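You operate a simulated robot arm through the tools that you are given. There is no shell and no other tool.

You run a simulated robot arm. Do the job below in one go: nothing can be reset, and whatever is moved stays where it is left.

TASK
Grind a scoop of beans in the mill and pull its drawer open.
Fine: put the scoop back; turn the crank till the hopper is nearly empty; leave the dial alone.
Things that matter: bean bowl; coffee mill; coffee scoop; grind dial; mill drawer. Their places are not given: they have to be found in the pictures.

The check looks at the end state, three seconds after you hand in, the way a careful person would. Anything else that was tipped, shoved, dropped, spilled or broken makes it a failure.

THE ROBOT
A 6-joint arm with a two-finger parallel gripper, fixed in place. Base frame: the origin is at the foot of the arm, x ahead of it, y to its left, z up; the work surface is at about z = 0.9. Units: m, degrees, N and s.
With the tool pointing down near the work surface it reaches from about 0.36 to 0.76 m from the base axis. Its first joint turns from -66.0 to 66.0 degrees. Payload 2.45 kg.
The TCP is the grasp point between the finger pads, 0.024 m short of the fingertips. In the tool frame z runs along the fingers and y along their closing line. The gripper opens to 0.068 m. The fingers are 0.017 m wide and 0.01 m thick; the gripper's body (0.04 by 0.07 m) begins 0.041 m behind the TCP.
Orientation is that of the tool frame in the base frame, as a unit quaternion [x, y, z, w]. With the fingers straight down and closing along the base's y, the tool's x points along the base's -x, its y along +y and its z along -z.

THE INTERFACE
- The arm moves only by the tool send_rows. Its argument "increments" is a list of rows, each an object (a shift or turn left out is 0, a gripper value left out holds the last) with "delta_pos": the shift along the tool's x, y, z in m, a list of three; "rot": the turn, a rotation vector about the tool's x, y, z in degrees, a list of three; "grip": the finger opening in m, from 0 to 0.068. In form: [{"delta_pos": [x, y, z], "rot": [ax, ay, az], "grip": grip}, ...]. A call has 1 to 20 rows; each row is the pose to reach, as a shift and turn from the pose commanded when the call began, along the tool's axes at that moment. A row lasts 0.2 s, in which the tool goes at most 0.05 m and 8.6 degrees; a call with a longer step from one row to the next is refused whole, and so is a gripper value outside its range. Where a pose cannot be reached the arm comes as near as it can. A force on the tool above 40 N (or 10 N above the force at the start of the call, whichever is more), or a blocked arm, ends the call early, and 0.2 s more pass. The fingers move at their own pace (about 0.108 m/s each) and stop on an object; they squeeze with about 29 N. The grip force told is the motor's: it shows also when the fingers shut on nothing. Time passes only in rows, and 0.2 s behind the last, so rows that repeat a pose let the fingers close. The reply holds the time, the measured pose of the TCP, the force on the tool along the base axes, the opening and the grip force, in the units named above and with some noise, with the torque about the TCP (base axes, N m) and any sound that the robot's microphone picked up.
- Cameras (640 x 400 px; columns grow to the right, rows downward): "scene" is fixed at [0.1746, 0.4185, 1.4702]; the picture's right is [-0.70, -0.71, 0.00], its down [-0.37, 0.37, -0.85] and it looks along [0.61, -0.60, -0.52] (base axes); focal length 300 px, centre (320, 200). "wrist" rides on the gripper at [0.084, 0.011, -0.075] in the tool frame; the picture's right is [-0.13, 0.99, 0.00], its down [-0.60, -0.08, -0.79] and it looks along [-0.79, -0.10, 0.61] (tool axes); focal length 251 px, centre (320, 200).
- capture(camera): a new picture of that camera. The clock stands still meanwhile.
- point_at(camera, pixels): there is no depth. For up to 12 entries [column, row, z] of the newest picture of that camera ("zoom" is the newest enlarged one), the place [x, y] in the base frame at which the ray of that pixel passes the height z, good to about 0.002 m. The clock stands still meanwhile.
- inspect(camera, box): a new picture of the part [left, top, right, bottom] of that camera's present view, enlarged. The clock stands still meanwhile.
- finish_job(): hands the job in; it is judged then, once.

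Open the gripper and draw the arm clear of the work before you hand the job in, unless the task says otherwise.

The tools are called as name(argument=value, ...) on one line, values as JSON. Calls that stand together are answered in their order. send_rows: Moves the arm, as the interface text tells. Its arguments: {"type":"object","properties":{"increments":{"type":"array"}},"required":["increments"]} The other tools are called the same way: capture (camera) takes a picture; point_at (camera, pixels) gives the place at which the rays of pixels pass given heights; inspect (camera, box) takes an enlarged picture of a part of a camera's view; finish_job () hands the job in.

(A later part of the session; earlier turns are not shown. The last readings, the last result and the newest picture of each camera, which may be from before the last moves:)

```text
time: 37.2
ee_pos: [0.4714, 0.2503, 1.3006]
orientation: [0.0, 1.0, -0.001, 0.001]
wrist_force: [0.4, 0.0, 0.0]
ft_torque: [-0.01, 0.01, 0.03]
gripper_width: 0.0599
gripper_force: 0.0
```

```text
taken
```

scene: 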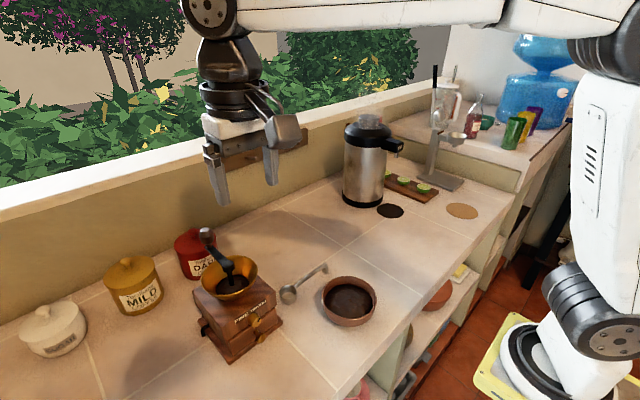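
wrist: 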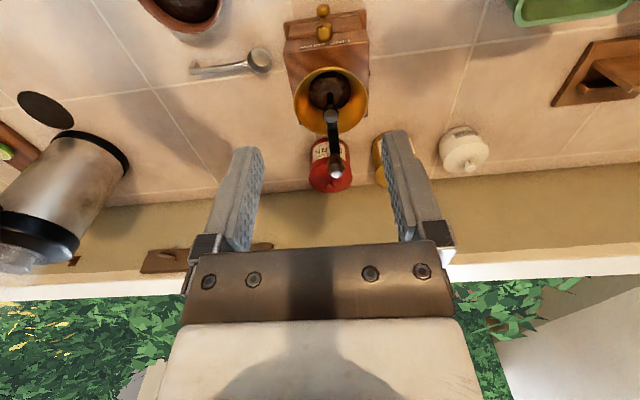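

The crank knob shows at (337,170). I'll drop lower and back a little for a finer measurement.

send_rows(increments=[{"delta_pos": [0.01, 0, 0.035]}, {"delta_pos": [0.03, 0, 0.07]}, {"delta_pos": [0.04, 0, 0.1]}, {"delta_pos": [0.04, 0, 0.1]}])

inspect(camera="wrist", box=[240, 20, 440, 220])

inspect(camera="scene", box=[185, 215, 285, 305])

```text
time: 38.2
ee_pos: [0.4306, 0.2518, 1.2001]
orientation: [0.0, 1.0, 0.001, 0.0]
wrist_force: [0.1, -0.6, 0.4]
ft_torque: [0.0, 0.0, 0.03]
gripper_width: 0.0599
gripper_force: 0.2
```

```text
2.00 times, centred on (340, 120) of wrist
```

zoom: 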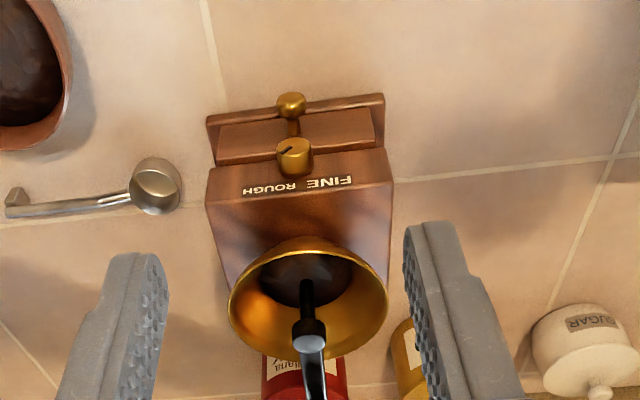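

```text
4.44 times, centred on (235, 260) of scene
```

zoom: 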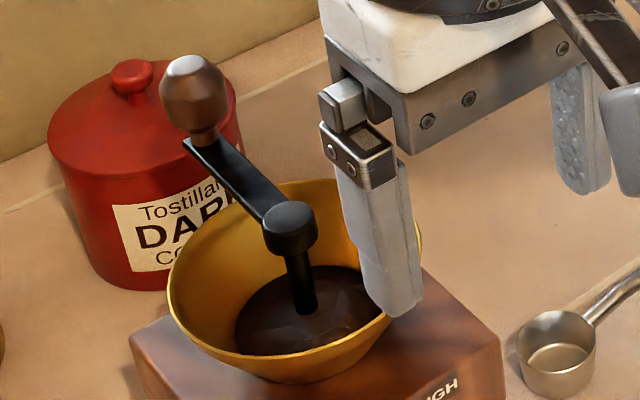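

inspect(camera="wrist", box=[270, 160, 400, 250])

point_at(camera="scene", pixels=[[227.57, 263.4, 1.07], [227.57, 263.4, 1.1], [206.4, 230.3, 1.1], [206.4, 230.3, 1.13], [207.1, 236.8, 1.09], [207.1, 236.8, 1.12], [208, 247.6, 1.07], [208, 247.6, 1.1], [231.6, 284.75, 1.0], [231.6, 284.75, 1.03]])

point_at(camera="wrist", pixels=[[334, 183.5, 1.07], [334, 183.5, 1.1]])

```text
4.44 times, centred on (335, 205) of wrist
```

zoom: 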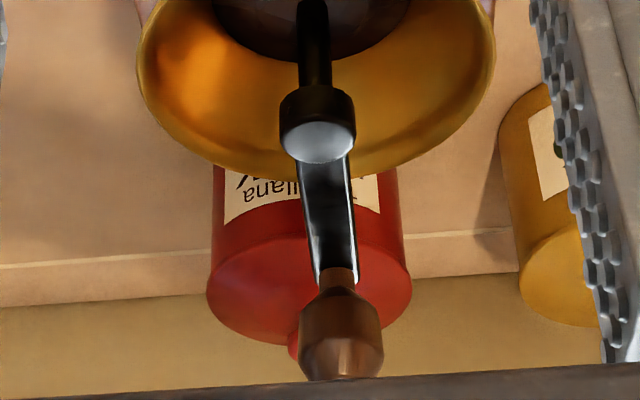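

```text
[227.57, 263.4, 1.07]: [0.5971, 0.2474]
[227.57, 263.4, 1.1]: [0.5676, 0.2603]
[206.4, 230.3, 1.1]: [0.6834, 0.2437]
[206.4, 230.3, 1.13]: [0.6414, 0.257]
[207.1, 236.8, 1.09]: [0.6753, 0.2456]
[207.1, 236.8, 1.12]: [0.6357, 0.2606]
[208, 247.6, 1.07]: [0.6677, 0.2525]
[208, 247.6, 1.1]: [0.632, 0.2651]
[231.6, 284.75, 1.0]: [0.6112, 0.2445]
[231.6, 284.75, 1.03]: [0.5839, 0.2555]
```

```text
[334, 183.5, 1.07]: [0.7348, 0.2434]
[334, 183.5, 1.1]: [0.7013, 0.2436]
```

The wrist point_at used the older capture, so I'll query the newest zoom instead.

point_at(camera="zoom", pixels=[[318, 140, 1.07], [318, 140, 1.1], [340, 322, 1.09], [340, 322, 1.12], [340, 365, 1.1], [340, 365, 1.13], [338, 278, 1.07], [338, 278, 1.1], [299, 322, 1.11], [383, 322, 1.11]])

```text
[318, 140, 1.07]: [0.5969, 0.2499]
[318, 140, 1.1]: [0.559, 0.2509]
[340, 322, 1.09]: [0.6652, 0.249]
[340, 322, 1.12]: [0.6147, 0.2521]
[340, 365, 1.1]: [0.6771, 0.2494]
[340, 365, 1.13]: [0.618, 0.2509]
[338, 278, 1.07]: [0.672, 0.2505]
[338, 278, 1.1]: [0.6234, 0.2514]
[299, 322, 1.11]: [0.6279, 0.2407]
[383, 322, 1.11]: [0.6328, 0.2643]
```

The hub is at about (0.589,0.2505,1.077) and the knob at about (0.657,0.25,1.10). I'll move above the knob with the tips clear of it and check alignment.

send_rows(increments=[{"delta_pos": [-0.04, 0, 0], "grip": 0.06}, {"delta_pos": [-0.08, 0, 0]}, {"delta_pos": [-0.12, 0, 0]}, {"delta_pos": [-0.16, 0, 0]}, {"delta_pos": [-0.2, 0, 0]}, {"delta_pos": [-0.2274, 0, 0.01]}, {"delta_pos": [-0.2274, 0, 0.03]}, {"delta_pos": [-0.2274, 0, 0.03]}])

capture(camera="wrist")

inspect(camera="wrist", box=[250, 60, 390, 200])

inspect(camera="scene", box=[165, 190, 285, 305])

```text
time: 40.0
ee_pos: [0.6609, 0.2495, 1.1685]
orientation: [-0.001, 1.0, -0.001, 0.0]
wrist_force: [0.3, 0.7, -0.1]
ft_torque: [0.01, -0.01, 0.01]
gripper_width: 0.06
gripper_force: 0.1
```

```text
taken
```

wrist: 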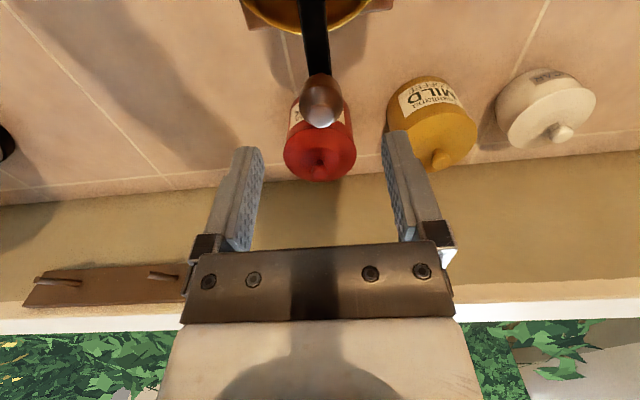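

```text
2.86 times, centred on (320, 130) of wrist
```

zoom: 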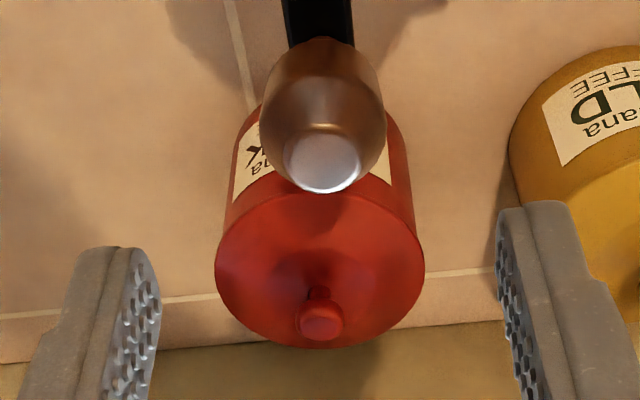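

```text
3.48 times, centred on (225, 248) of scene
```

zoom: 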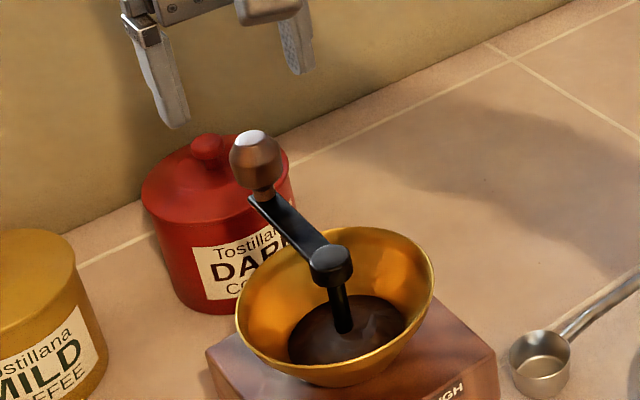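

point_at(camera="wrist", pixels=[[320.7, 117, 1.1], [320.7, 117, 1.13], [320.7, 98, 1.09], [320.7, 98, 1.12], [299, 98, 1.105], [342.5, 98, 1.105]])

point_at(camera="scene", pixels=[[204.8, 230.4, 1.1], [204.8, 230.4, 1.13], [206.5, 235.8, 1.09], [206.5, 235.8, 1.12]])

```text
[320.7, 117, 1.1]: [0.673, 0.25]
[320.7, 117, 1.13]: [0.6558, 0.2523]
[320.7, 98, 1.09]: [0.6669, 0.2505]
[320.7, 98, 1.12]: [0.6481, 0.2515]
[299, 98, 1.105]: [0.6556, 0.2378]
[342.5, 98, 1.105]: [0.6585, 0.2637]
```

```text
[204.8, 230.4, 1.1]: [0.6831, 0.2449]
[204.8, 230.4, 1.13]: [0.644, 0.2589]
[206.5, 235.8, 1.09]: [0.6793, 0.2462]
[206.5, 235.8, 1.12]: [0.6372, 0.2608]
```

The knob's axis is at about (0.661,0.251) with its top at about 1.115. I'll descend to TCP z≈1.105, so the tips stay just above the crank arm, and close on it.

send_rows(increments=[{"delta_pos": [-0.003, 0.001, 0.02], "grip": 0.06}, {"delta_pos": [-0.003, 0.001, 0.04]}, {"delta_pos": [-0.003, 0.001, 0.055]}, {"delta_pos": [-0.003, 0.001, 0.065]}, {"delta_pos": [-0.003, 0.001, 0.065], "grip": 0.03}, {"delta_pos": [-0.003, 0.001, 0.065], "grip": 0.0}, {"delta_pos": [-0.003, 0.001, 0.065], "grip": 0.0}, {"delta_pos": [-0.003, 0.001, 0.065], "grip": 0.0}])

inspect(camera="scene", box=[165, 190, 285, 305])

capture(camera="wrist")

```text
time: 41.8
ee_pos: [0.6608, 0.2524, 1.1051]
orientation: [0.001, 1.0, 0.0, -0.001]
wrist_force: [-0.1, -0.9, -2.4]
ft_torque: [0.58, -0.18, 0.01]
gripper_width: 0.0252
gripper_force: 41.1
```

```text
3.48 times, centred on (225, 248) of scene
```

zoom: 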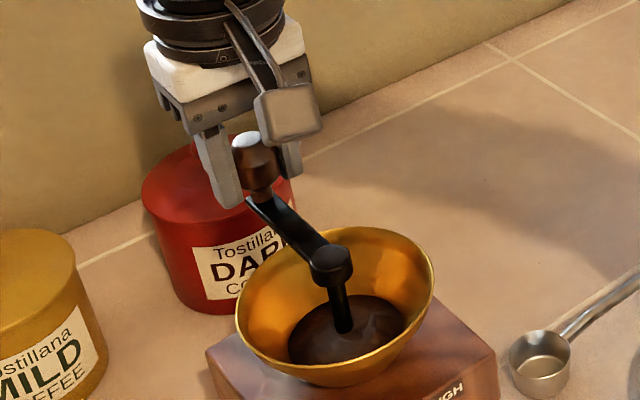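

```text
taken
```

wrist: 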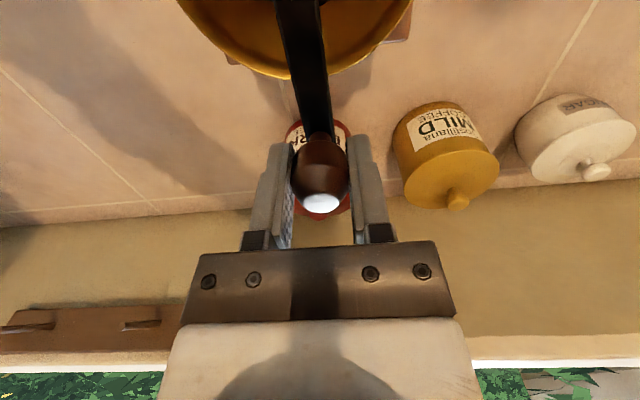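

The knob is held with an opening of 0.025 m. I'll try a cautious 30° clockwise arc of radius about 0.073 m and read the forces.

send_rows(increments=[{"delta_pos": [0.0003, -0.0064, 0]}, {"delta_pos": [0.0011, -0.0127, 0]}, {"delta_pos": [0.0025, -0.0189, 0]}, {"delta_pos": [0.0044, -0.025, 0]}, {"delta_pos": [0.0068, -0.0309, 0]}, {"delta_pos": [0.0098, -0.0365, 0]}, {"delta_pos": [0.0098, -0.0365, 0]}])

inspect(camera="scene", box=[165, 190, 285, 305])

capture(camera="wrist")

```text
time: 43.4
ee_pos: [0.6521, 0.2153, 1.1041]
orientation: [0.0, 1.0, 0.0, 0.001]
wrist_force: [5.4, -2.6, 10.0]
ft_torque: [-0.6, -0.75, 0.07]
gripper_width: 0.0253
gripper_force: 41.3
```

```text
3.48 times, centred on (225, 248) of scene
```

zoom: 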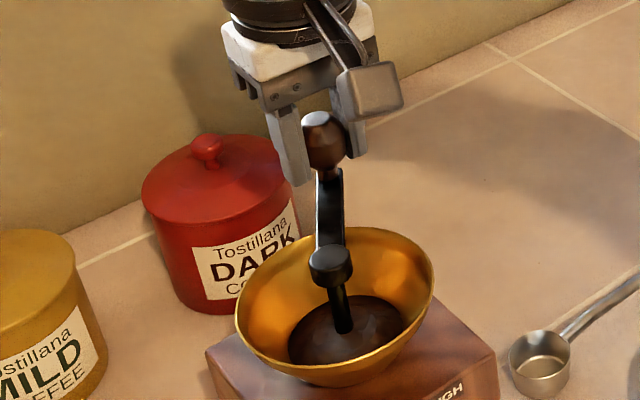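

```text
taken
```

wrist: 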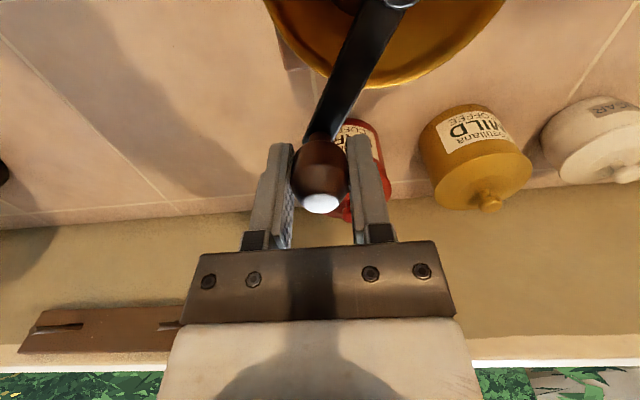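

The crank turned 30° with small forces and the mill stayed put. The outward pull suggests a slightly larger radius of about 0.075 m, so I'll continue to 90° with that.

send_rows(increments=[{"delta_pos": [0.0067, -0.0117, -0.001]}, {"delta_pos": [0.016, -0.021, -0.001]}, {"delta_pos": [0.0267, -0.0285, -0.001]}, {"delta_pos": [0.0385, -0.034, -0.001]}, {"delta_pos": [0.0512, -0.0374, -0.001]}, {"delta_pos": [0.0642, -0.0385, -0.001]}, {"delta_pos": [0.0642, -0.0385, -0.001]}])

inspect(camera="scene", box=[165, 190, 285, 305])

capture(camera="wrist")

```text
time: 45.0
ee_pos: [0.5854, 0.1758, 1.1055]
orientation: [-0.001, 1.0, 0.0, -0.002]
wrist_force: [-2.0, -21.0, -8.3]
ft_torque: [0.49, -0.31, 0.02]
gripper_width: 0.025
gripper_force: 40.7
```

```text
3.48 times, centred on (225, 248) of scene
```

zoom: 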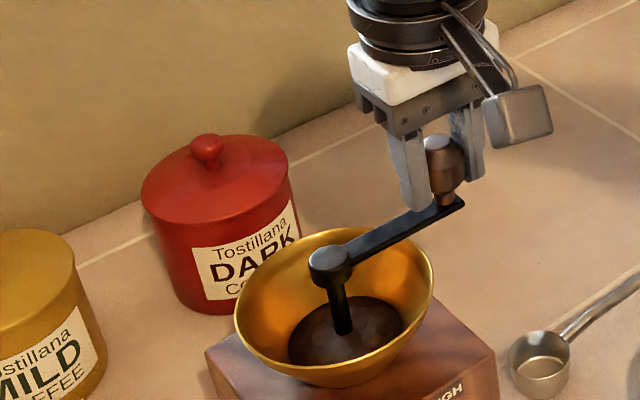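

```text
taken
```

wrist: 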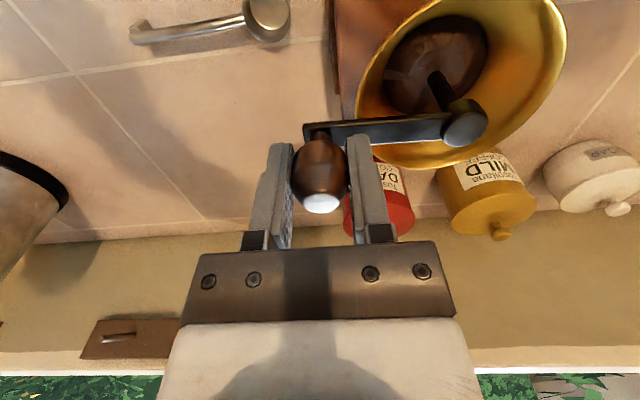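

At 90° the tool reads 21 N outward along -y, so the true circle is wider there. I'll ease outward in 1 mm steps and read the force.

send_rows(increments=[{"delta_pos": [0, -0.001, 0.0005]}, {"delta_pos": [0, -0.002, 0.0005]}, {"delta_pos": [0, -0.002, 0.0005]}])

```text
time: 45.8
ee_pos: [0.5872, 0.1777, 1.1044]
orientation: [0.0, 1.0, 0.0, 0.0]
wrist_force: [-0.4, -4.7, -11.2]
ft_torque: [-0.69, 1.13, 0.01]
gripper_width: 0.0251
gripper_force: 40.7
```

The force fell to -4.7 N after 2 mm, so the y radius is about 0.0765. I'll continue from 90° to 180°.

send_rows(increments=[{"delta_pos": [0.0119, 0.0012, 0]}, {"delta_pos": [0.0245, 0.0046, 0]}, {"delta_pos": [0.0362, 0.0102, 0]}, {"delta_pos": [0.0469, 0.0179, 0]}, {"delta_pos": [0.0561, 0.0273, 0]}, {"delta_pos": [0.0635, 0.0383, 0]}, {"delta_pos": [0.069, 0.0503, 0]}, {"delta_pos": [0.0724, 0.0632, 0]}, {"delta_pos": [0.0735, 0.0765, 0]}, {"delta_pos": [0.0735, 0.0765, 0]}])

inspect(camera="scene", box=[165, 190, 285, 305])

capture(camera="wrist")

```text
time: 48.0
ee_pos: [0.516, 0.2516, 1.1061]
orientation: [0.001, 1.0, 0.0, 0.001]
wrist_force: [24.1, -1.5, -26.2]
ft_torque: [0.55, 0.03, 0.02]
gripper_width: 0.0249
gripper_force: 40.4
```

```text
3.48 times, centred on (225, 248) of scene
```

zoom: 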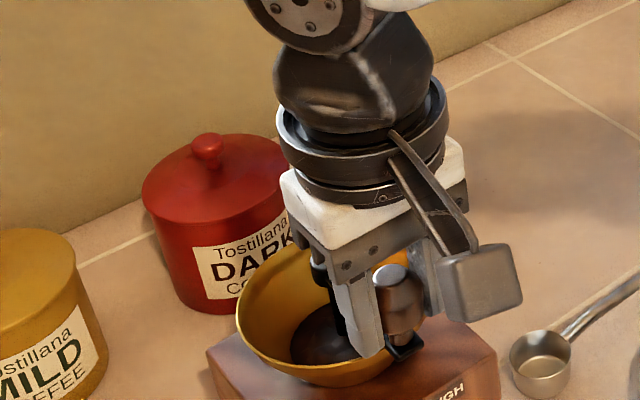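

```text
taken
```

wrist: 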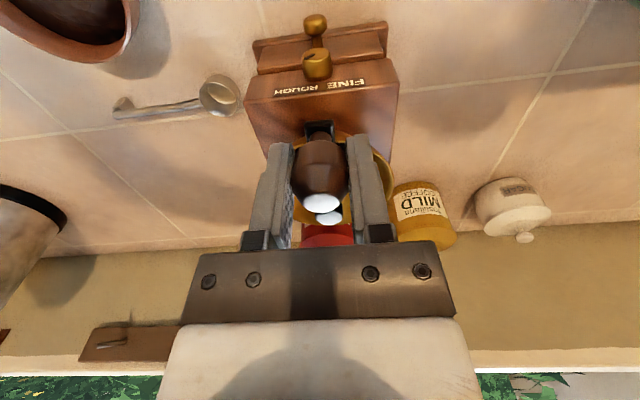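

At 180° the forces are 24 N inward and -26 N in z, from built-up grip offsets. I'll open slightly to release the strain, shift 3 mm toward the hub, and re-grip.

send_rows(increments=[{"delta_pos": [0, 0, 0], "grip": 0.034}, {"delta_pos": [-0.002, 0, 0], "grip": 0.034}, {"delta_pos": [-0.002, 0, 0], "grip": 0.034}])

capture(camera="wrist")

inspect(camera="wrist", box=[250, 80, 390, 260])

```text
time: 48.8
ee_pos: [0.5164, 0.2535, 1.1048]
orientation: [0.0, 1.0, 0.0, 0.0]
wrist_force: [0.9, 0.0, -0.1]
ft_torque: [0.0, 0.02, -0.01]
gripper_width: 0.0341
gripper_force: 0.1
```

```text
taken
```

wrist: 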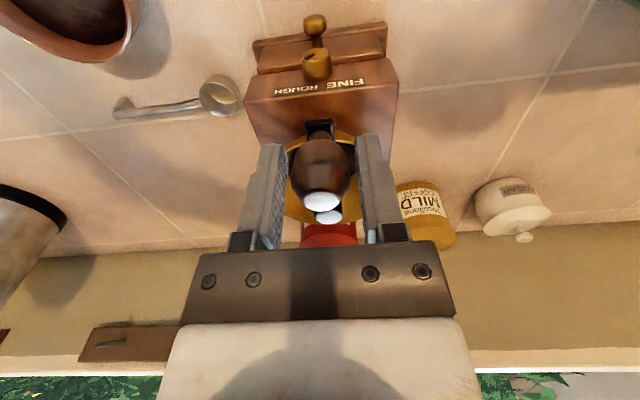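

```text
2.22 times, centred on (320, 170) of wrist
```

zoom: 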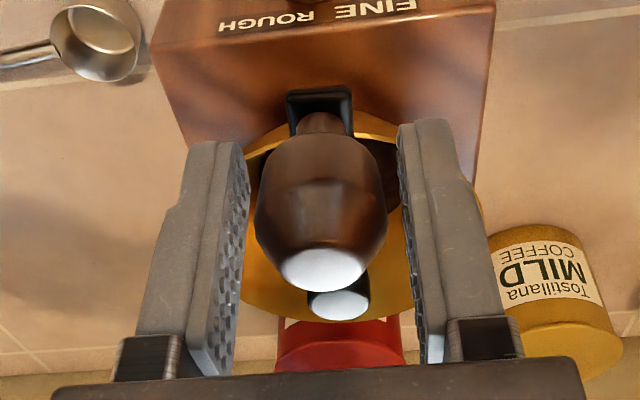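

With the grip released, the picture shows the hub at y≈0.247, which fits every reading: centre (0.589,0.247), radius 0.0733. I'll re-grip and make the second half turn on that circle.

send_rows(increments=[{"delta_pos": [-0.001, 0, 0], "grip": 0.015}, {"delta_pos": [-0.001, 0, 0], "grip": 0.0}, {"delta_pos": [-0.001, 0, 0], "grip": 0.0}, {"delta_pos": [-0.0042, 0.0179, 0]}, {"delta_pos": [-0.0121, 0.0353, 0]}, {"delta_pos": [-0.0243, 0.0501, 0]}, {"delta_pos": [-0.0399, 0.0612, 0]}, {"delta_pos": [-0.0578, 0.0679, 0]}, {"delta_pos": [-0.0769, 0.0698, 0]}, {"delta_pos": [-0.0957, 0.0666, 0]}, {"delta_pos": [-0.1131, 0.0587, 0]}, {"delta_pos": [-0.1279, 0.0465, 0]}, {"delta_pos": [-0.139, 0.0309, 0]}, {"delta_pos": [-0.1457, 0.013, 0]}, {"delta_pos": [-0.1476, -0.0061, 0]}, {"delta_pos": [-0.1476, -0.0061, 0]}])

inspect(camera="scene", box=[165, 190, 285, 305])

capture(camera="wrist")

```text
time: 52.2
ee_pos: [0.6614, 0.2454, 1.1048]
orientation: [0.0, 1.0, 0.001, -0.002]
wrist_force: [-15.1, 0.5, 17.9]
ft_torque: [0.52, 0.47, -0.05]
gripper_width: 0.025
gripper_force: 39.9
```

```text
3.48 times, centred on (225, 248) of scene
```

zoom: 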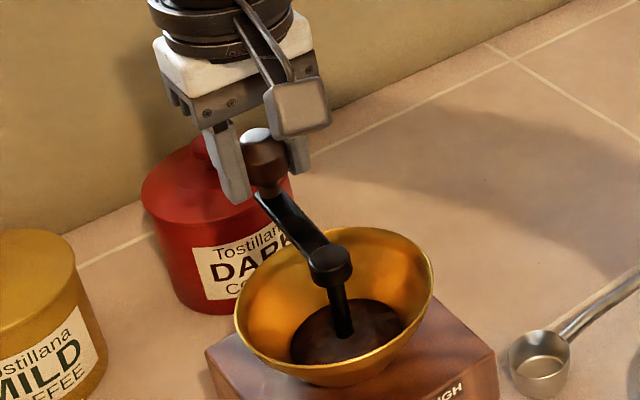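

```text
taken
```

wrist: 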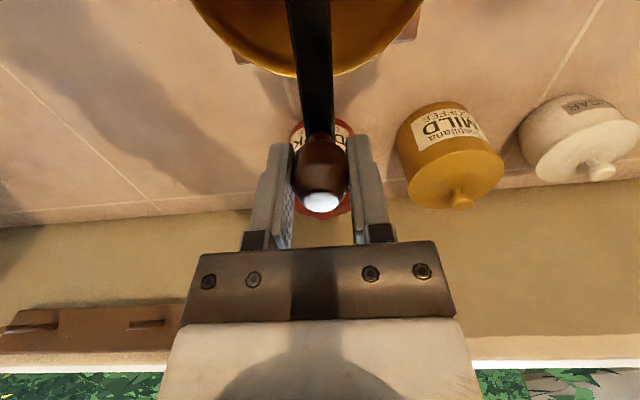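

One full turn is done, the bean level dipped slightly, and the mill stayed in place. I'll run a complete clockwise turn in one call.

send_rows(increments=[{"delta_pos": [0.0049, -0.0199, 0]}, {"delta_pos": [0.0152, -0.0402, 0]}, {"delta_pos": [0.0313, -0.0563, 0]}, {"delta_pos": [0.0516, -0.0666, 0]}, {"delta_pos": [0.0741, -0.0702, 0]}, {"delta_pos": [0.0966, -0.0666, 0]}, {"delta_pos": [0.1169, -0.0563, 0]}, {"delta_pos": [0.133, -0.0402, 0]}, {"delta_pos": [0.1433, -0.0199, 0]}, {"delta_pos": [0.1469, 0.0026, 0]}, {"delta_pos": [0.1433, 0.0251, 0]}, {"delta_pos": [0.133, 0.0454, 0]}, {"delta_pos": [0.1169, 0.0615, 0]}, {"delta_pos": [0.0966, 0.0718, 0]}, {"delta_pos": [0.0741, 0.0754, 0]}, {"delta_pos": [0.0516, 0.0718, 0]}, {"delta_pos": [0.0313, 0.0615, 0]}, {"delta_pos": [0.0152, 0.0454, 0]}, {"delta_pos": [0.0049, 0.0251, 0]}, {"delta_pos": [0.0013, 0.0026, 0]}])

inspect(camera="scene", box=[165, 190, 285, 305])

```text
time: 55.9
ee_pos: [0.6387, 0.3026, 1.1061]
orientation: [-0.002, 1.0, 0.001, 0.005]
wrist_force: [8.3, 8.9, -6.6]
ft_torque: [-0.48, -0.95, 0.01]
gripper_width: 0.0254
gripper_force: 40.6
stopped in row 18: the force on the tool passed its limit at 40 N (the readings are from after the stop); the commanded pose is now the measured one
```

```text
3.48 times, centred on (225, 248) of scene
```

zoom: 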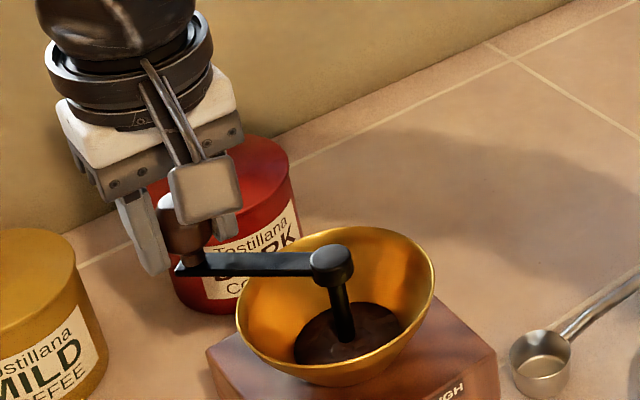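

The call stopped at about 312° with an outward pull, and the beans are visibly lower. I'll open slightly to release the strain and see where the knob sits between the fingers.

send_rows(increments=[{"delta_pos": [0, 0, 0], "grip": 0.036}, {"delta_pos": [0, 0, 0], "grip": 0.036}, {"delta_pos": [0, 0, 0], "grip": 0.036}])

capture(camera="wrist")

inspect(camera="wrist", box=[250, 80, 390, 260])

```text
time: 56.7
ee_pos: [0.6379, 0.3016, 1.1058]
orientation: [0.0, 1.0, 0.001, 0.004]
wrist_force: [0.1, 0.4, 0.4]
ft_torque: [0.0, -0.02, 0.01]
gripper_width: 0.0359
gripper_force: 0.0
```

```text
taken
```

wrist: 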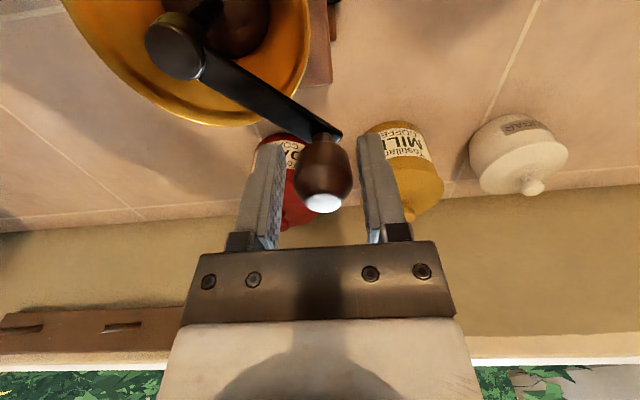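

```text
2.22 times, centred on (320, 170) of wrist
```

zoom: 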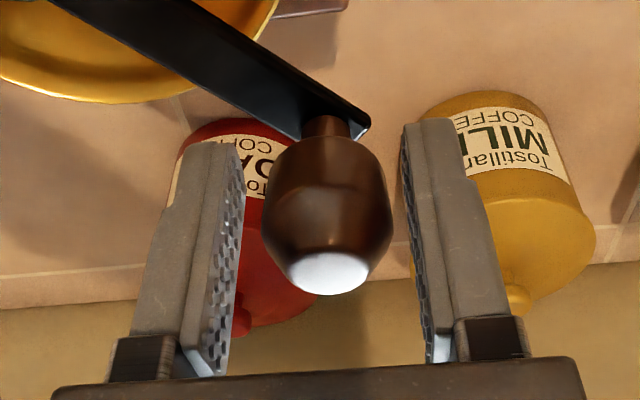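

The knob sits about 2 mm off-centre in the grip. I'll re-centre on it and close with a commanded opening of 0.025, to see whether the squeeze comes out gentler.

send_rows(increments=[{"delta_pos": [-0.002, 0.001, 0], "grip": 0.03}, {"delta_pos": [-0.002, 0.001, 0], "grip": 0.025}, {"delta_pos": [-0.002, 0.001, 0], "grip": 0.025}])

```text
time: 57.5
ee_pos: [0.6399, 0.3021, 1.1064]
orientation: [0.0, 1.0, 0.001, 0.004]
wrist_force: [0.5, -0.2, 0.2]
ft_torque: [0.02, -0.02, 0.01]
gripper_width: 0.0254
gripper_force: 0.0
```

send_rows(increments=[{"delta_pos": [0, 0, 0], "grip": 0.024}, {"delta_pos": [0, 0, 0], "grip": 0.024}])

```text
time: 58.1
ee_pos: [0.6408, 0.3015, 1.1058]
orientation: [0.0, 1.0, 0.001, 0.003]
wrist_force: [1.1, 0.4, -0.1]
ft_torque: [-0.04, -0.01, 0.01]
gripper_width: 0.0252
gripper_force: 26.3
```

The squeeze depends on the commanded opening: 0.024 gives 26 N against 40 N at 0. I'll use 0.0245 for a lighter hold and continue from about 315° through 360° to 90°.

send_rows(increments=[{"delta_pos": [0, 0, 0], "grip": 0.0245}, {"delta_pos": [-0.0124, -0.0153, 0], "grip": 0.0245}, {"delta_pos": [-0.0198, -0.0331, 0]}, {"delta_pos": [-0.0223, -0.0522, 0]}, {"delta_pos": [-0.0198, -0.0713, 0]}, {"delta_pos": [-0.0124, -0.0891, 0]}, {"delta_pos": [-0.0007, -0.1044, 0]}, {"delta_pos": [0.0146, -0.1161, 0]}, {"delta_pos": [0.0324, -0.1235, 0]}, {"delta_pos": [0.0515, -0.126, 0]}, {"delta_pos": [0.0515, -0.126, 0]}])

capture(camera="wrist")

inspect(camera="scene", box=[165, 190, 285, 305])

```text
time: 60.5
ee_pos: [0.5887, 0.1767, 1.1061]
orientation: [0.0, 1.0, 0.001, 0.004]
wrist_force: [-0.2, 1.7, -0.3]
ft_torque: [0.01, -0.05, -0.01]
gripper_width: 0.0264
gripper_force: 1.5
```

```text
taken
```

wrist: 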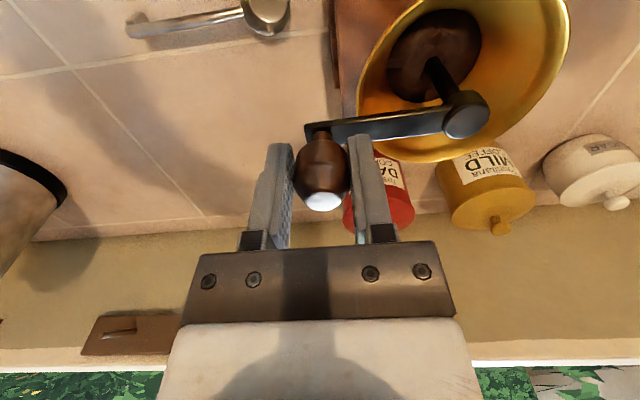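

```text
3.48 times, centred on (225, 248) of scene
```

zoom: 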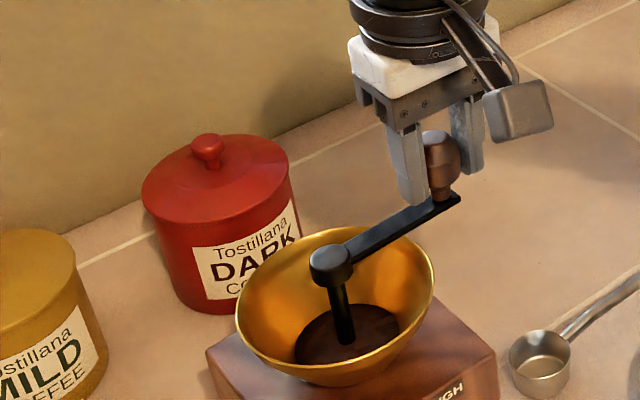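

That went smoothly: forces are under 2 N and the knob is still held. I'll run a full turn from 90° with this lighter grip.

send_rows(increments=[{"delta_pos": [0.0228, 0.0036, 0], "grip": 0.0245}, {"delta_pos": [0.0434, 0.0141, 0]}, {"delta_pos": [0.0597, 0.0304, 0]}, {"delta_pos": [0.0702, 0.051, 0]}, {"delta_pos": [0.0738, 0.0738, 0]}, {"delta_pos": [0.0702, 0.0966, 0]}, {"delta_pos": [0.0597, 0.1172, 0]}, {"delta_pos": [0.0434, 0.1335, 0]}, {"delta_pos": [0.0228, 0.144, 0]}, {"delta_pos": [0, 0.1476, 0]}, {"delta_pos": [-0.0228, 0.144, 0]}, {"delta_pos": [-0.0434, 0.1335, 0]}, {"delta_pos": [-0.0597, 0.1172, 0]}, {"delta_pos": [-0.0702, 0.0966, 0]}, {"delta_pos": [-0.0738, 0.0738, 0]}, {"delta_pos": [-0.0702, 0.051, 0]}, {"delta_pos": [-0.0597, 0.0304, 0]}, {"delta_pos": [-0.0434, 0.0141, 0]}, {"delta_pos": [-0.0228, 0.0036, 0]}, {"delta_pos": [0, 0, 0]}])

capture(camera="wrist")

inspect(camera="scene", box=[165, 190, 285, 305])

```text
time: 64.7
ee_pos: [0.5876, 0.1767, 1.107]
orientation: [0.0, 1.0, 0.002, 0.005]
wrist_force: [1.2, 2.7, 0.3]
ft_torque: [-0.01, 0.0, -0.05]
gripper_width: 0.0256
gripper_force: 0.4
```

```text
taken
```

wrist: 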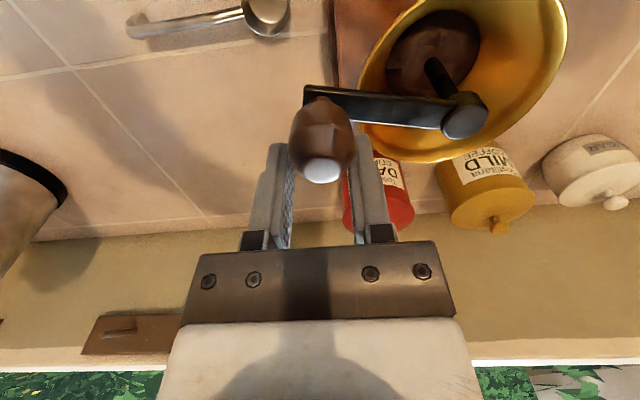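

```text
3.48 times, centred on (225, 248) of scene
```

zoom: 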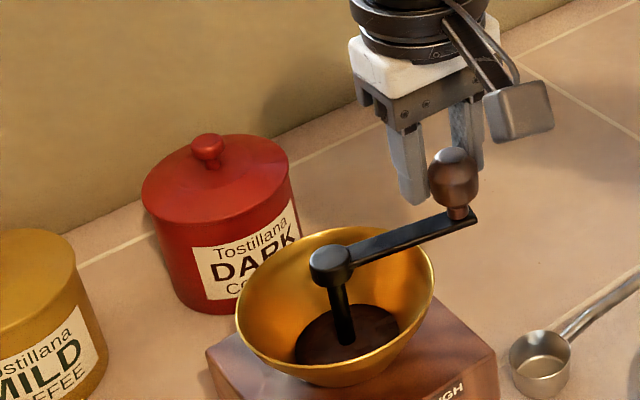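

The knob slid about 18 mm off-centre toward the robot during that turn, so the hold was too light. I'll open, re-centre on the knob at about (0.571,0.179), and close a bit firmer at 0.0235.

send_rows(increments=[{"delta_pos": [0, 0, 0], "grip": 0.04}, {"delta_pos": [0.009, 0.0012, 0], "grip": 0.04}, {"delta_pos": [0.0178, 0.0024, 0], "grip": 0.04}, {"delta_pos": [0.0178, 0.0024, 0], "grip": 0.04}])

inspect(camera="wrist", box=[250, 80, 390, 260])

```text
time: 65.7
ee_pos: [0.5712, 0.1779, 1.1061]
orientation: [0.0, 1.0, 0.0, 0.004]
wrist_force: [0.4, 0.9, 0.4]
ft_torque: [0.01, 0.0, 0.01]
gripper_width: 0.0399
gripper_force: 0.1
```

```text
2.22 times, centred on (320, 170) of wrist
```

zoom: 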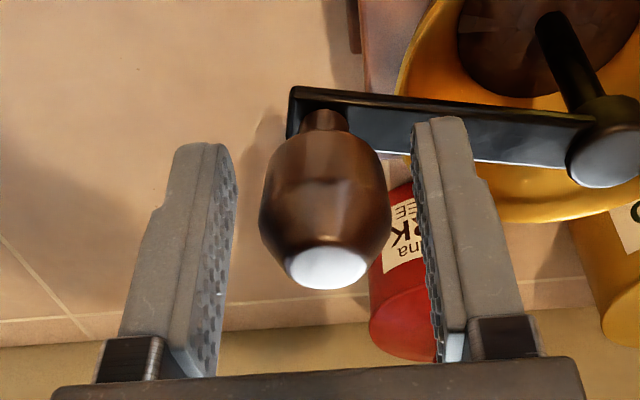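

The knob is now centred between the fingers. I'll close at 0.0235 and run a full turn on the refined circle: centre (0.5888,0.2505), radius 0.0737.

send_rows(increments=[{"delta_pos": [0, 0, 0], "grip": 0.0235}, {"delta_pos": [0, 0, 0], "grip": 0.0235}, {"delta_pos": [0.0234, 0.0103, 0]}, {"delta_pos": [0.0418, 0.0281, 0]}, {"delta_pos": [0.053, 0.0511, 0]}, {"delta_pos": [0.0557, 0.0765, 0]}, {"delta_pos": [0.0495, 0.1014, 0]}, {"delta_pos": [0.0352, 0.1226, 0]}, {"delta_pos": [0.0145, 0.1376, 0]}, {"delta_pos": [-0.0101, 0.1447, 0]}, {"delta_pos": [-0.0356, 0.1429, 0]}, {"delta_pos": [-0.059, 0.1325, 0]}, {"delta_pos": [-0.0774, 0.1147, 0]}, {"delta_pos": [-0.0886, 0.0917, 0]}, {"delta_pos": [-0.0913, 0.0663, 0]}, {"delta_pos": [-0.0851, 0.0414, 0]}, {"delta_pos": [-0.0708, 0.0202, 0]}, {"delta_pos": [-0.0501, 0.0052, 0]}, {"delta_pos": [-0.0255, -0.0019, 0]}, {"delta_pos": [0, 0, 0]}])

capture(camera="wrist")

inspect(camera="scene", box=[165, 190, 285, 305])

```text
time: 69.9
ee_pos: [0.5726, 0.1781, 1.1066]
orientation: [0.0, 1.0, 0.001, 0.003]
wrist_force: [2.3, 11.7, -6.1]
ft_torque: [-0.28, 0.61, 0.03]
gripper_width: 0.0248
gripper_force: 40.2
```

```text
taken
```

wrist: 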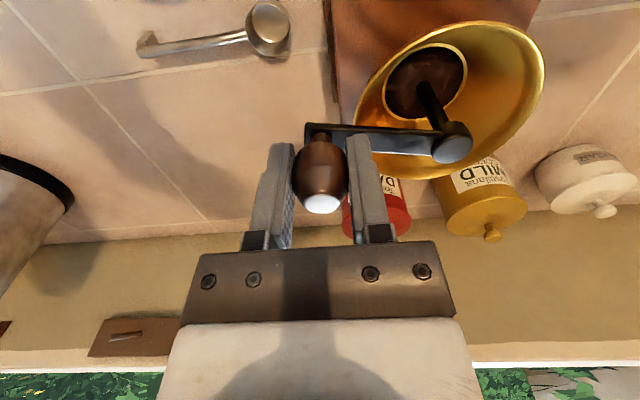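

```text
3.48 times, centred on (225, 248) of scene
```

zoom: 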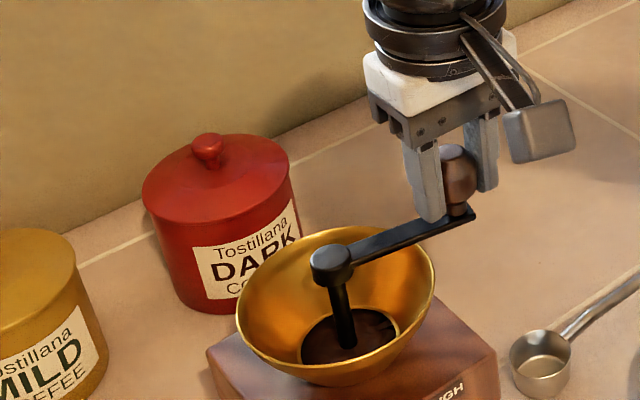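

The full turn ran cleanly and the knob is still centred. The beans have sunk to the throat ring at (425,80) in the wrist view, so I'll repeat the turn with a small y trim.

send_rows(increments=[{"delta_pos": [0.0234, 0.011, 0]}, {"delta_pos": [0.0418, 0.0288, 0]}, {"delta_pos": [0.053, 0.0518, 0]}, {"delta_pos": [0.0557, 0.0772, 0]}, {"delta_pos": [0.0495, 0.1021, 0]}, {"delta_pos": [0.0352, 0.1233, 0]}, {"delta_pos": [0.0145, 0.1383, 0]}, {"delta_pos": [-0.0101, 0.1454, 0]}, {"delta_pos": [-0.0356, 0.1436, 0]}, {"delta_pos": [-0.059, 0.1332, 0]}, {"delta_pos": [-0.0774, 0.1154, 0]}, {"delta_pos": [-0.0886, 0.0924, 0]}, {"delta_pos": [-0.0913, 0.067, 0]}, {"delta_pos": [-0.0851, 0.0421, 0]}, {"delta_pos": [-0.0708, 0.0209, 0]}, {"delta_pos": [-0.0501, 0.0059, 0]}, {"delta_pos": [-0.0255, -0.0012, 0]}, {"delta_pos": [0, 0.0007, 0]}])

capture(camera="wrist")

inspect(camera="scene", box=[165, 190, 285, 305])

```text
time: 73.7
ee_pos: [0.5745, 0.1784, 1.1047]
orientation: [0.0, 1.0, -0.001, 0.003]
wrist_force: [0.9, 5.8, -15.5]
ft_torque: [0.26, -0.94, 0.03]
gripper_width: 0.0248
gripper_force: 39.8
```

```text
taken
```

wrist: 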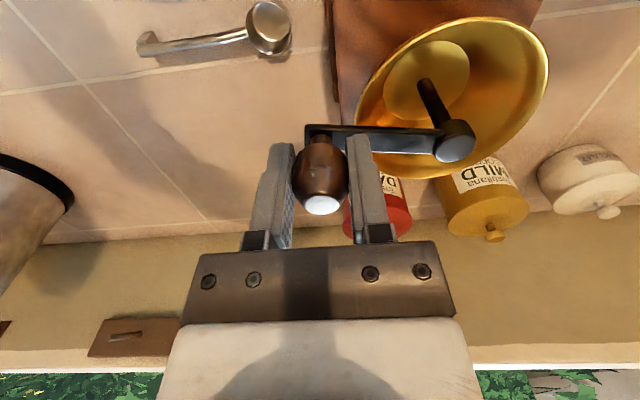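

```text
3.48 times, centred on (225, 248) of scene
```

zoom: 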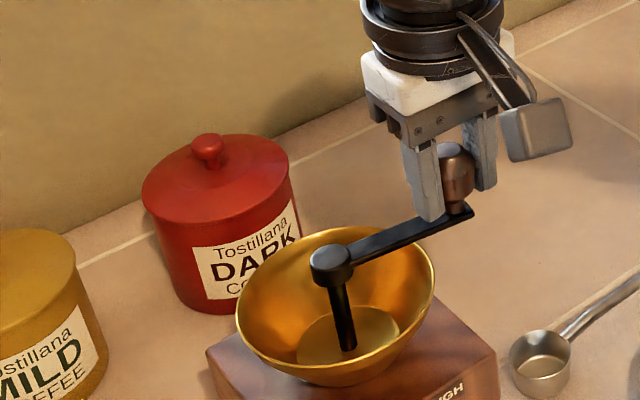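

The hopper is empty, as it was before the pour, and all beans are ground. I'll release the knob, rise clear, and move back in front of the mill for a close look at the drawer.

send_rows(increments=[{"delta_pos": [0, 0.0007, 0], "grip": 0.034}, {"delta_pos": [0, 0.0007, 0], "grip": 0.05}, {"delta_pos": [0, 0.0007, -0.01], "grip": 0.05}, {"delta_pos": [0, 0.0007, -0.04]}, {"delta_pos": [0, 0.0007, -0.08]}, {"delta_pos": [0, 0.0007, -0.115]}, {"delta_pos": [0.04, 0.02, -0.115]}, {"delta_pos": [0.08, 0.04, -0.115]}, {"delta_pos": [0.12, 0.06, -0.115]}, {"delta_pos": [0.15, 0.07, -0.115]}, {"delta_pos": [0.18, 0.07, -0.115]}, {"delta_pos": [0.18, 0.07, -0.09]}, {"delta_pos": [0.18, 0.07, -0.05]}, {"delta_pos": [0.18, 0.07, -0.05]}])

capture(camera="wrist")

inspect(camera="wrist", box=[240, 0, 400, 110])

inspect(camera="scene", box=[190, 270, 310, 370])

```text
time: 76.7
ee_pos: [0.3867, 0.2477, 1.153]
orientation: [-0.001, 1.0, 0.0, 0.003]
wrist_force: [-1.5, 0.3, -0.4]
ft_torque: [-0.01, 0.03, -0.03]
gripper_width: 0.0497
gripper_force: 0.0
```

```text
taken
```

wrist: 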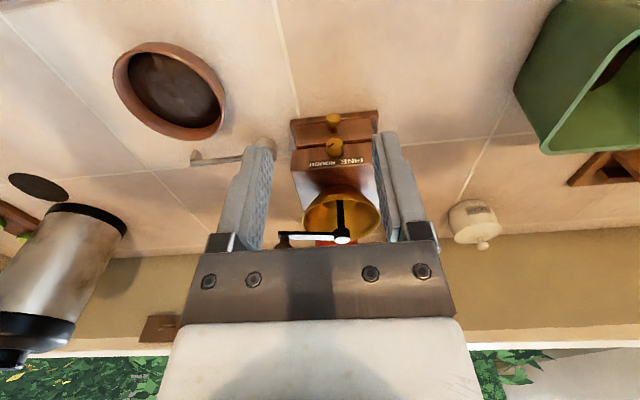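

```text
3.64 times, centred on (320, 55) of wrist
```

zoom: 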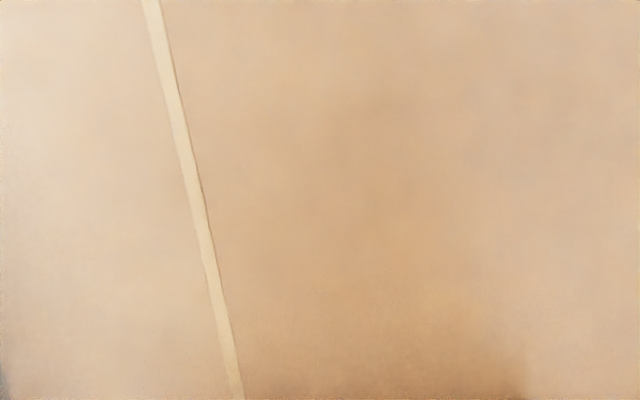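

```text
4.00 times, centred on (250, 320) of scene
```

zoom: 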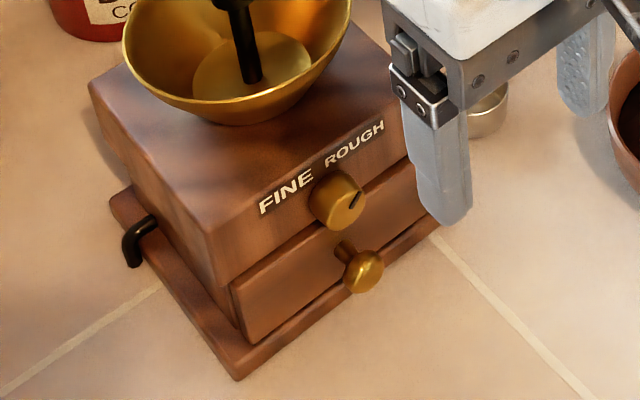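

inspect(camera="wrist", box=[280, 95, 390, 175])

point_at(camera="scene", pixels=[[261, 338, 0.93], [261, 338, 0.95], [257, 334, 0.93], [257, 334, 0.95], [236, 355, 0.93], [309.5, 361.25, 0.9]])

```text
5.00 times, centred on (335, 135) of wrist
```

zoom: 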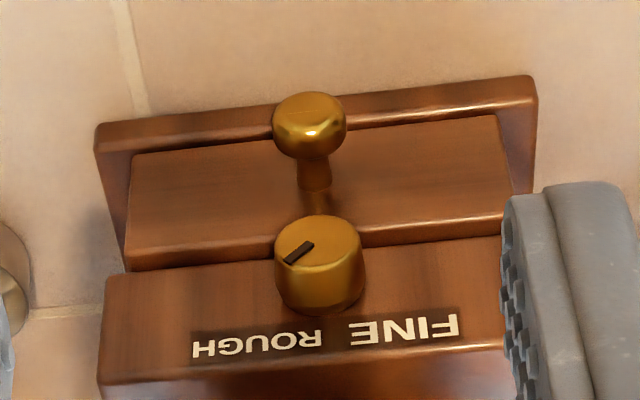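

```text
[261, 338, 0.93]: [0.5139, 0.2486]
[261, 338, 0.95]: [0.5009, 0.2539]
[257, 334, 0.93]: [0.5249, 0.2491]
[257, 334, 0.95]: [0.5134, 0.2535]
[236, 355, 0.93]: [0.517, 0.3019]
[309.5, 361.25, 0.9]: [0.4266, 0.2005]
```

point_at(camera="zoom", pixels=[[310, 128, 0.93], [310, 128, 0.95], [313, 180, 0.93], [313, 180, 0.95], [319, 245, 0.96], [319, 245, 0.98], [273, 120, 0.94], [347, 125, 0.94], [310, 118, 0.9], [315, 255, 0.93]])

```text
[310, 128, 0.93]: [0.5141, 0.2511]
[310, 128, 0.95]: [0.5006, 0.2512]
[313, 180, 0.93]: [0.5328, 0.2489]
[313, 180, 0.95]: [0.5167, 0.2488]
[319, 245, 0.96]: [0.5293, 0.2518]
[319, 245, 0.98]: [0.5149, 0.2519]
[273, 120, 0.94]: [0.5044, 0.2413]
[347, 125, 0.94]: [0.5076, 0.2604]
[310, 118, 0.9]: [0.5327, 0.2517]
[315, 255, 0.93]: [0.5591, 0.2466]
```

The drawer knob is at (0.508,0.251,0.939), about 0.019 m across, with the dial face above it at x≈0.518. I'll pitch the tool 35° so the fingers point forward and down, and stop at a pre-grasp point short of the knob and clear of the dial.

send_rows(increments=[{"delta_pos": [-0.012, 0, 0.025], "rot": [0, -7, 0], "grip": 0.045}, {"delta_pos": [-0.025, 0, 0.05], "rot": [0, -14, 0]}, {"delta_pos": [-0.038, 0.0006, 0.075], "rot": [0, -21, 0]}, {"delta_pos": [-0.05, 0.0012, 0.1], "rot": [0, -28, 0]}, {"delta_pos": [-0.06, 0.0012, 0.125], "rot": [0, -35, 0]}, {"delta_pos": [-0.07, 0.0012, 0.145], "rot": [0, -35, 0]}, {"delta_pos": [-0.078, 0.0012, 0.161], "rot": [0, -35, 0]}, {"delta_pos": [-0.078, 0.0012, 0.161], "rot": [0, -35, 0]}])

capture(camera="wrist")

capture(camera="scene")

inspect(camera="scene", box=[190, 270, 310, 370])

```text
time: 78.5
ee_pos: [0.4709, 0.2509, 0.9933]
orientation: [0.0, 0.953, 0.0, 0.304]
wrist_force: [-1.2, 0.9, -0.3]
ft_torque: [0.03, -0.03, -0.02]
gripper_width: 0.0449
gripper_force: 0.0
```

```text
taken
```

wrist: 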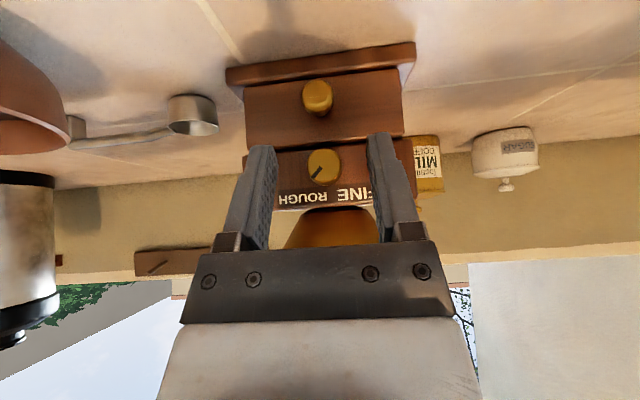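

```text
taken
```

scene: 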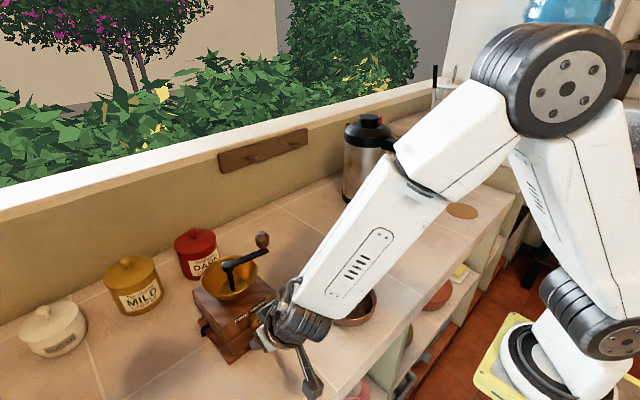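

```text
4.00 times, centred on (250, 320) of scene
```

zoom: 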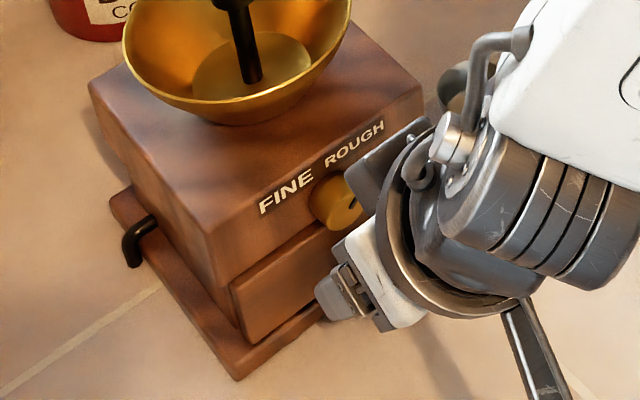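

The drawer knob sits at (317,97) in the wrist view, right on the approach axis, and the fingers clear the dial. I'll advance 0.058 m along the tool axis.

send_rows(increments=[{"delta_pos": [0, -0.001, 0.02]}, {"delta_pos": [0, -0.001, 0.038]}, {"delta_pos": [0, -0.001, 0.05]}, {"delta_pos": [0, -0.001, 0.058]}, {"delta_pos": [0, -0.001, 0.058]}])

capture(camera="wrist")

inspect(camera="wrist", box=[240, 70, 400, 230])

```text
time: 79.7
ee_pos: [0.502, 0.2492, 0.9462]
orientation: [0.0, 0.953, 0.001, 0.304]
wrist_force: [-0.1, 0.2, -0.8]
ft_torque: [0.0, 0.0, 0.01]
gripper_width: 0.0448
gripper_force: 0.1
```

```text
taken
```

wrist: 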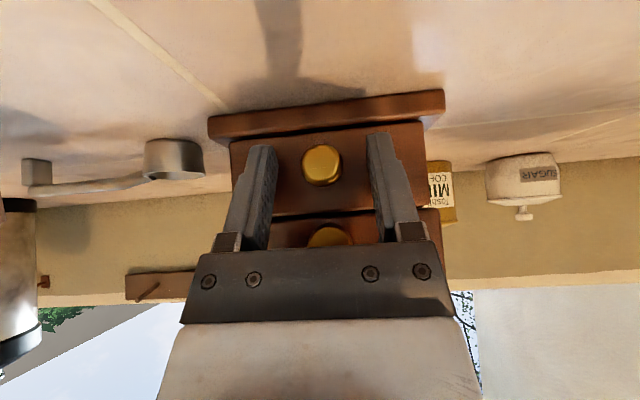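

```text
2.50 times, centred on (320, 150) of wrist
```

zoom: 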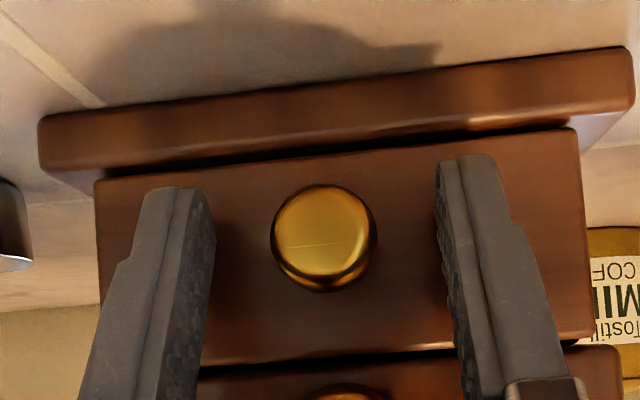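

The knob is between the pads, about 1 cm ahead of the TCP. I'll close on it.

send_rows(increments=[{"delta_pos": [0, 0, 0], "grip": 0.025}, {"delta_pos": [0, 0, 0], "grip": 0.005}, {"delta_pos": [0, 0, 0], "grip": 0.005}, {"delta_pos": [0, 0, 0], "grip": 0.005}])

inspect(camera="wrist", box=[240, 70, 400, 230])

```text
time: 80.7
ee_pos: [0.5026, 0.2494, 0.9462]
orientation: [0.0, 0.953, 0.001, 0.304]
wrist_force: [0.0, 9.5, -3.6]
ft_torque: [0.09, 0.07, 0.06]
gripper_width: 0.019
gripper_force: 36.5
```

```text
2.50 times, centred on (320, 150) of wrist
```

zoom: 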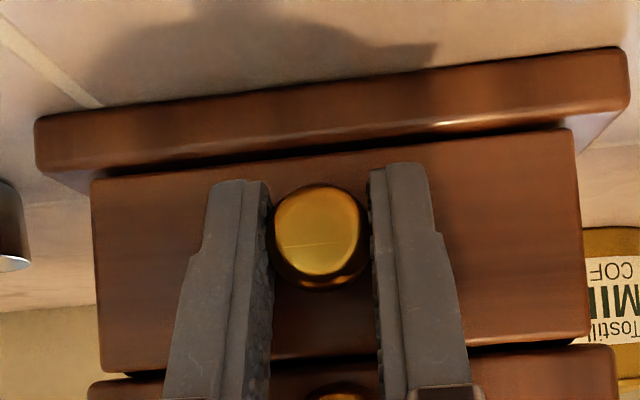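

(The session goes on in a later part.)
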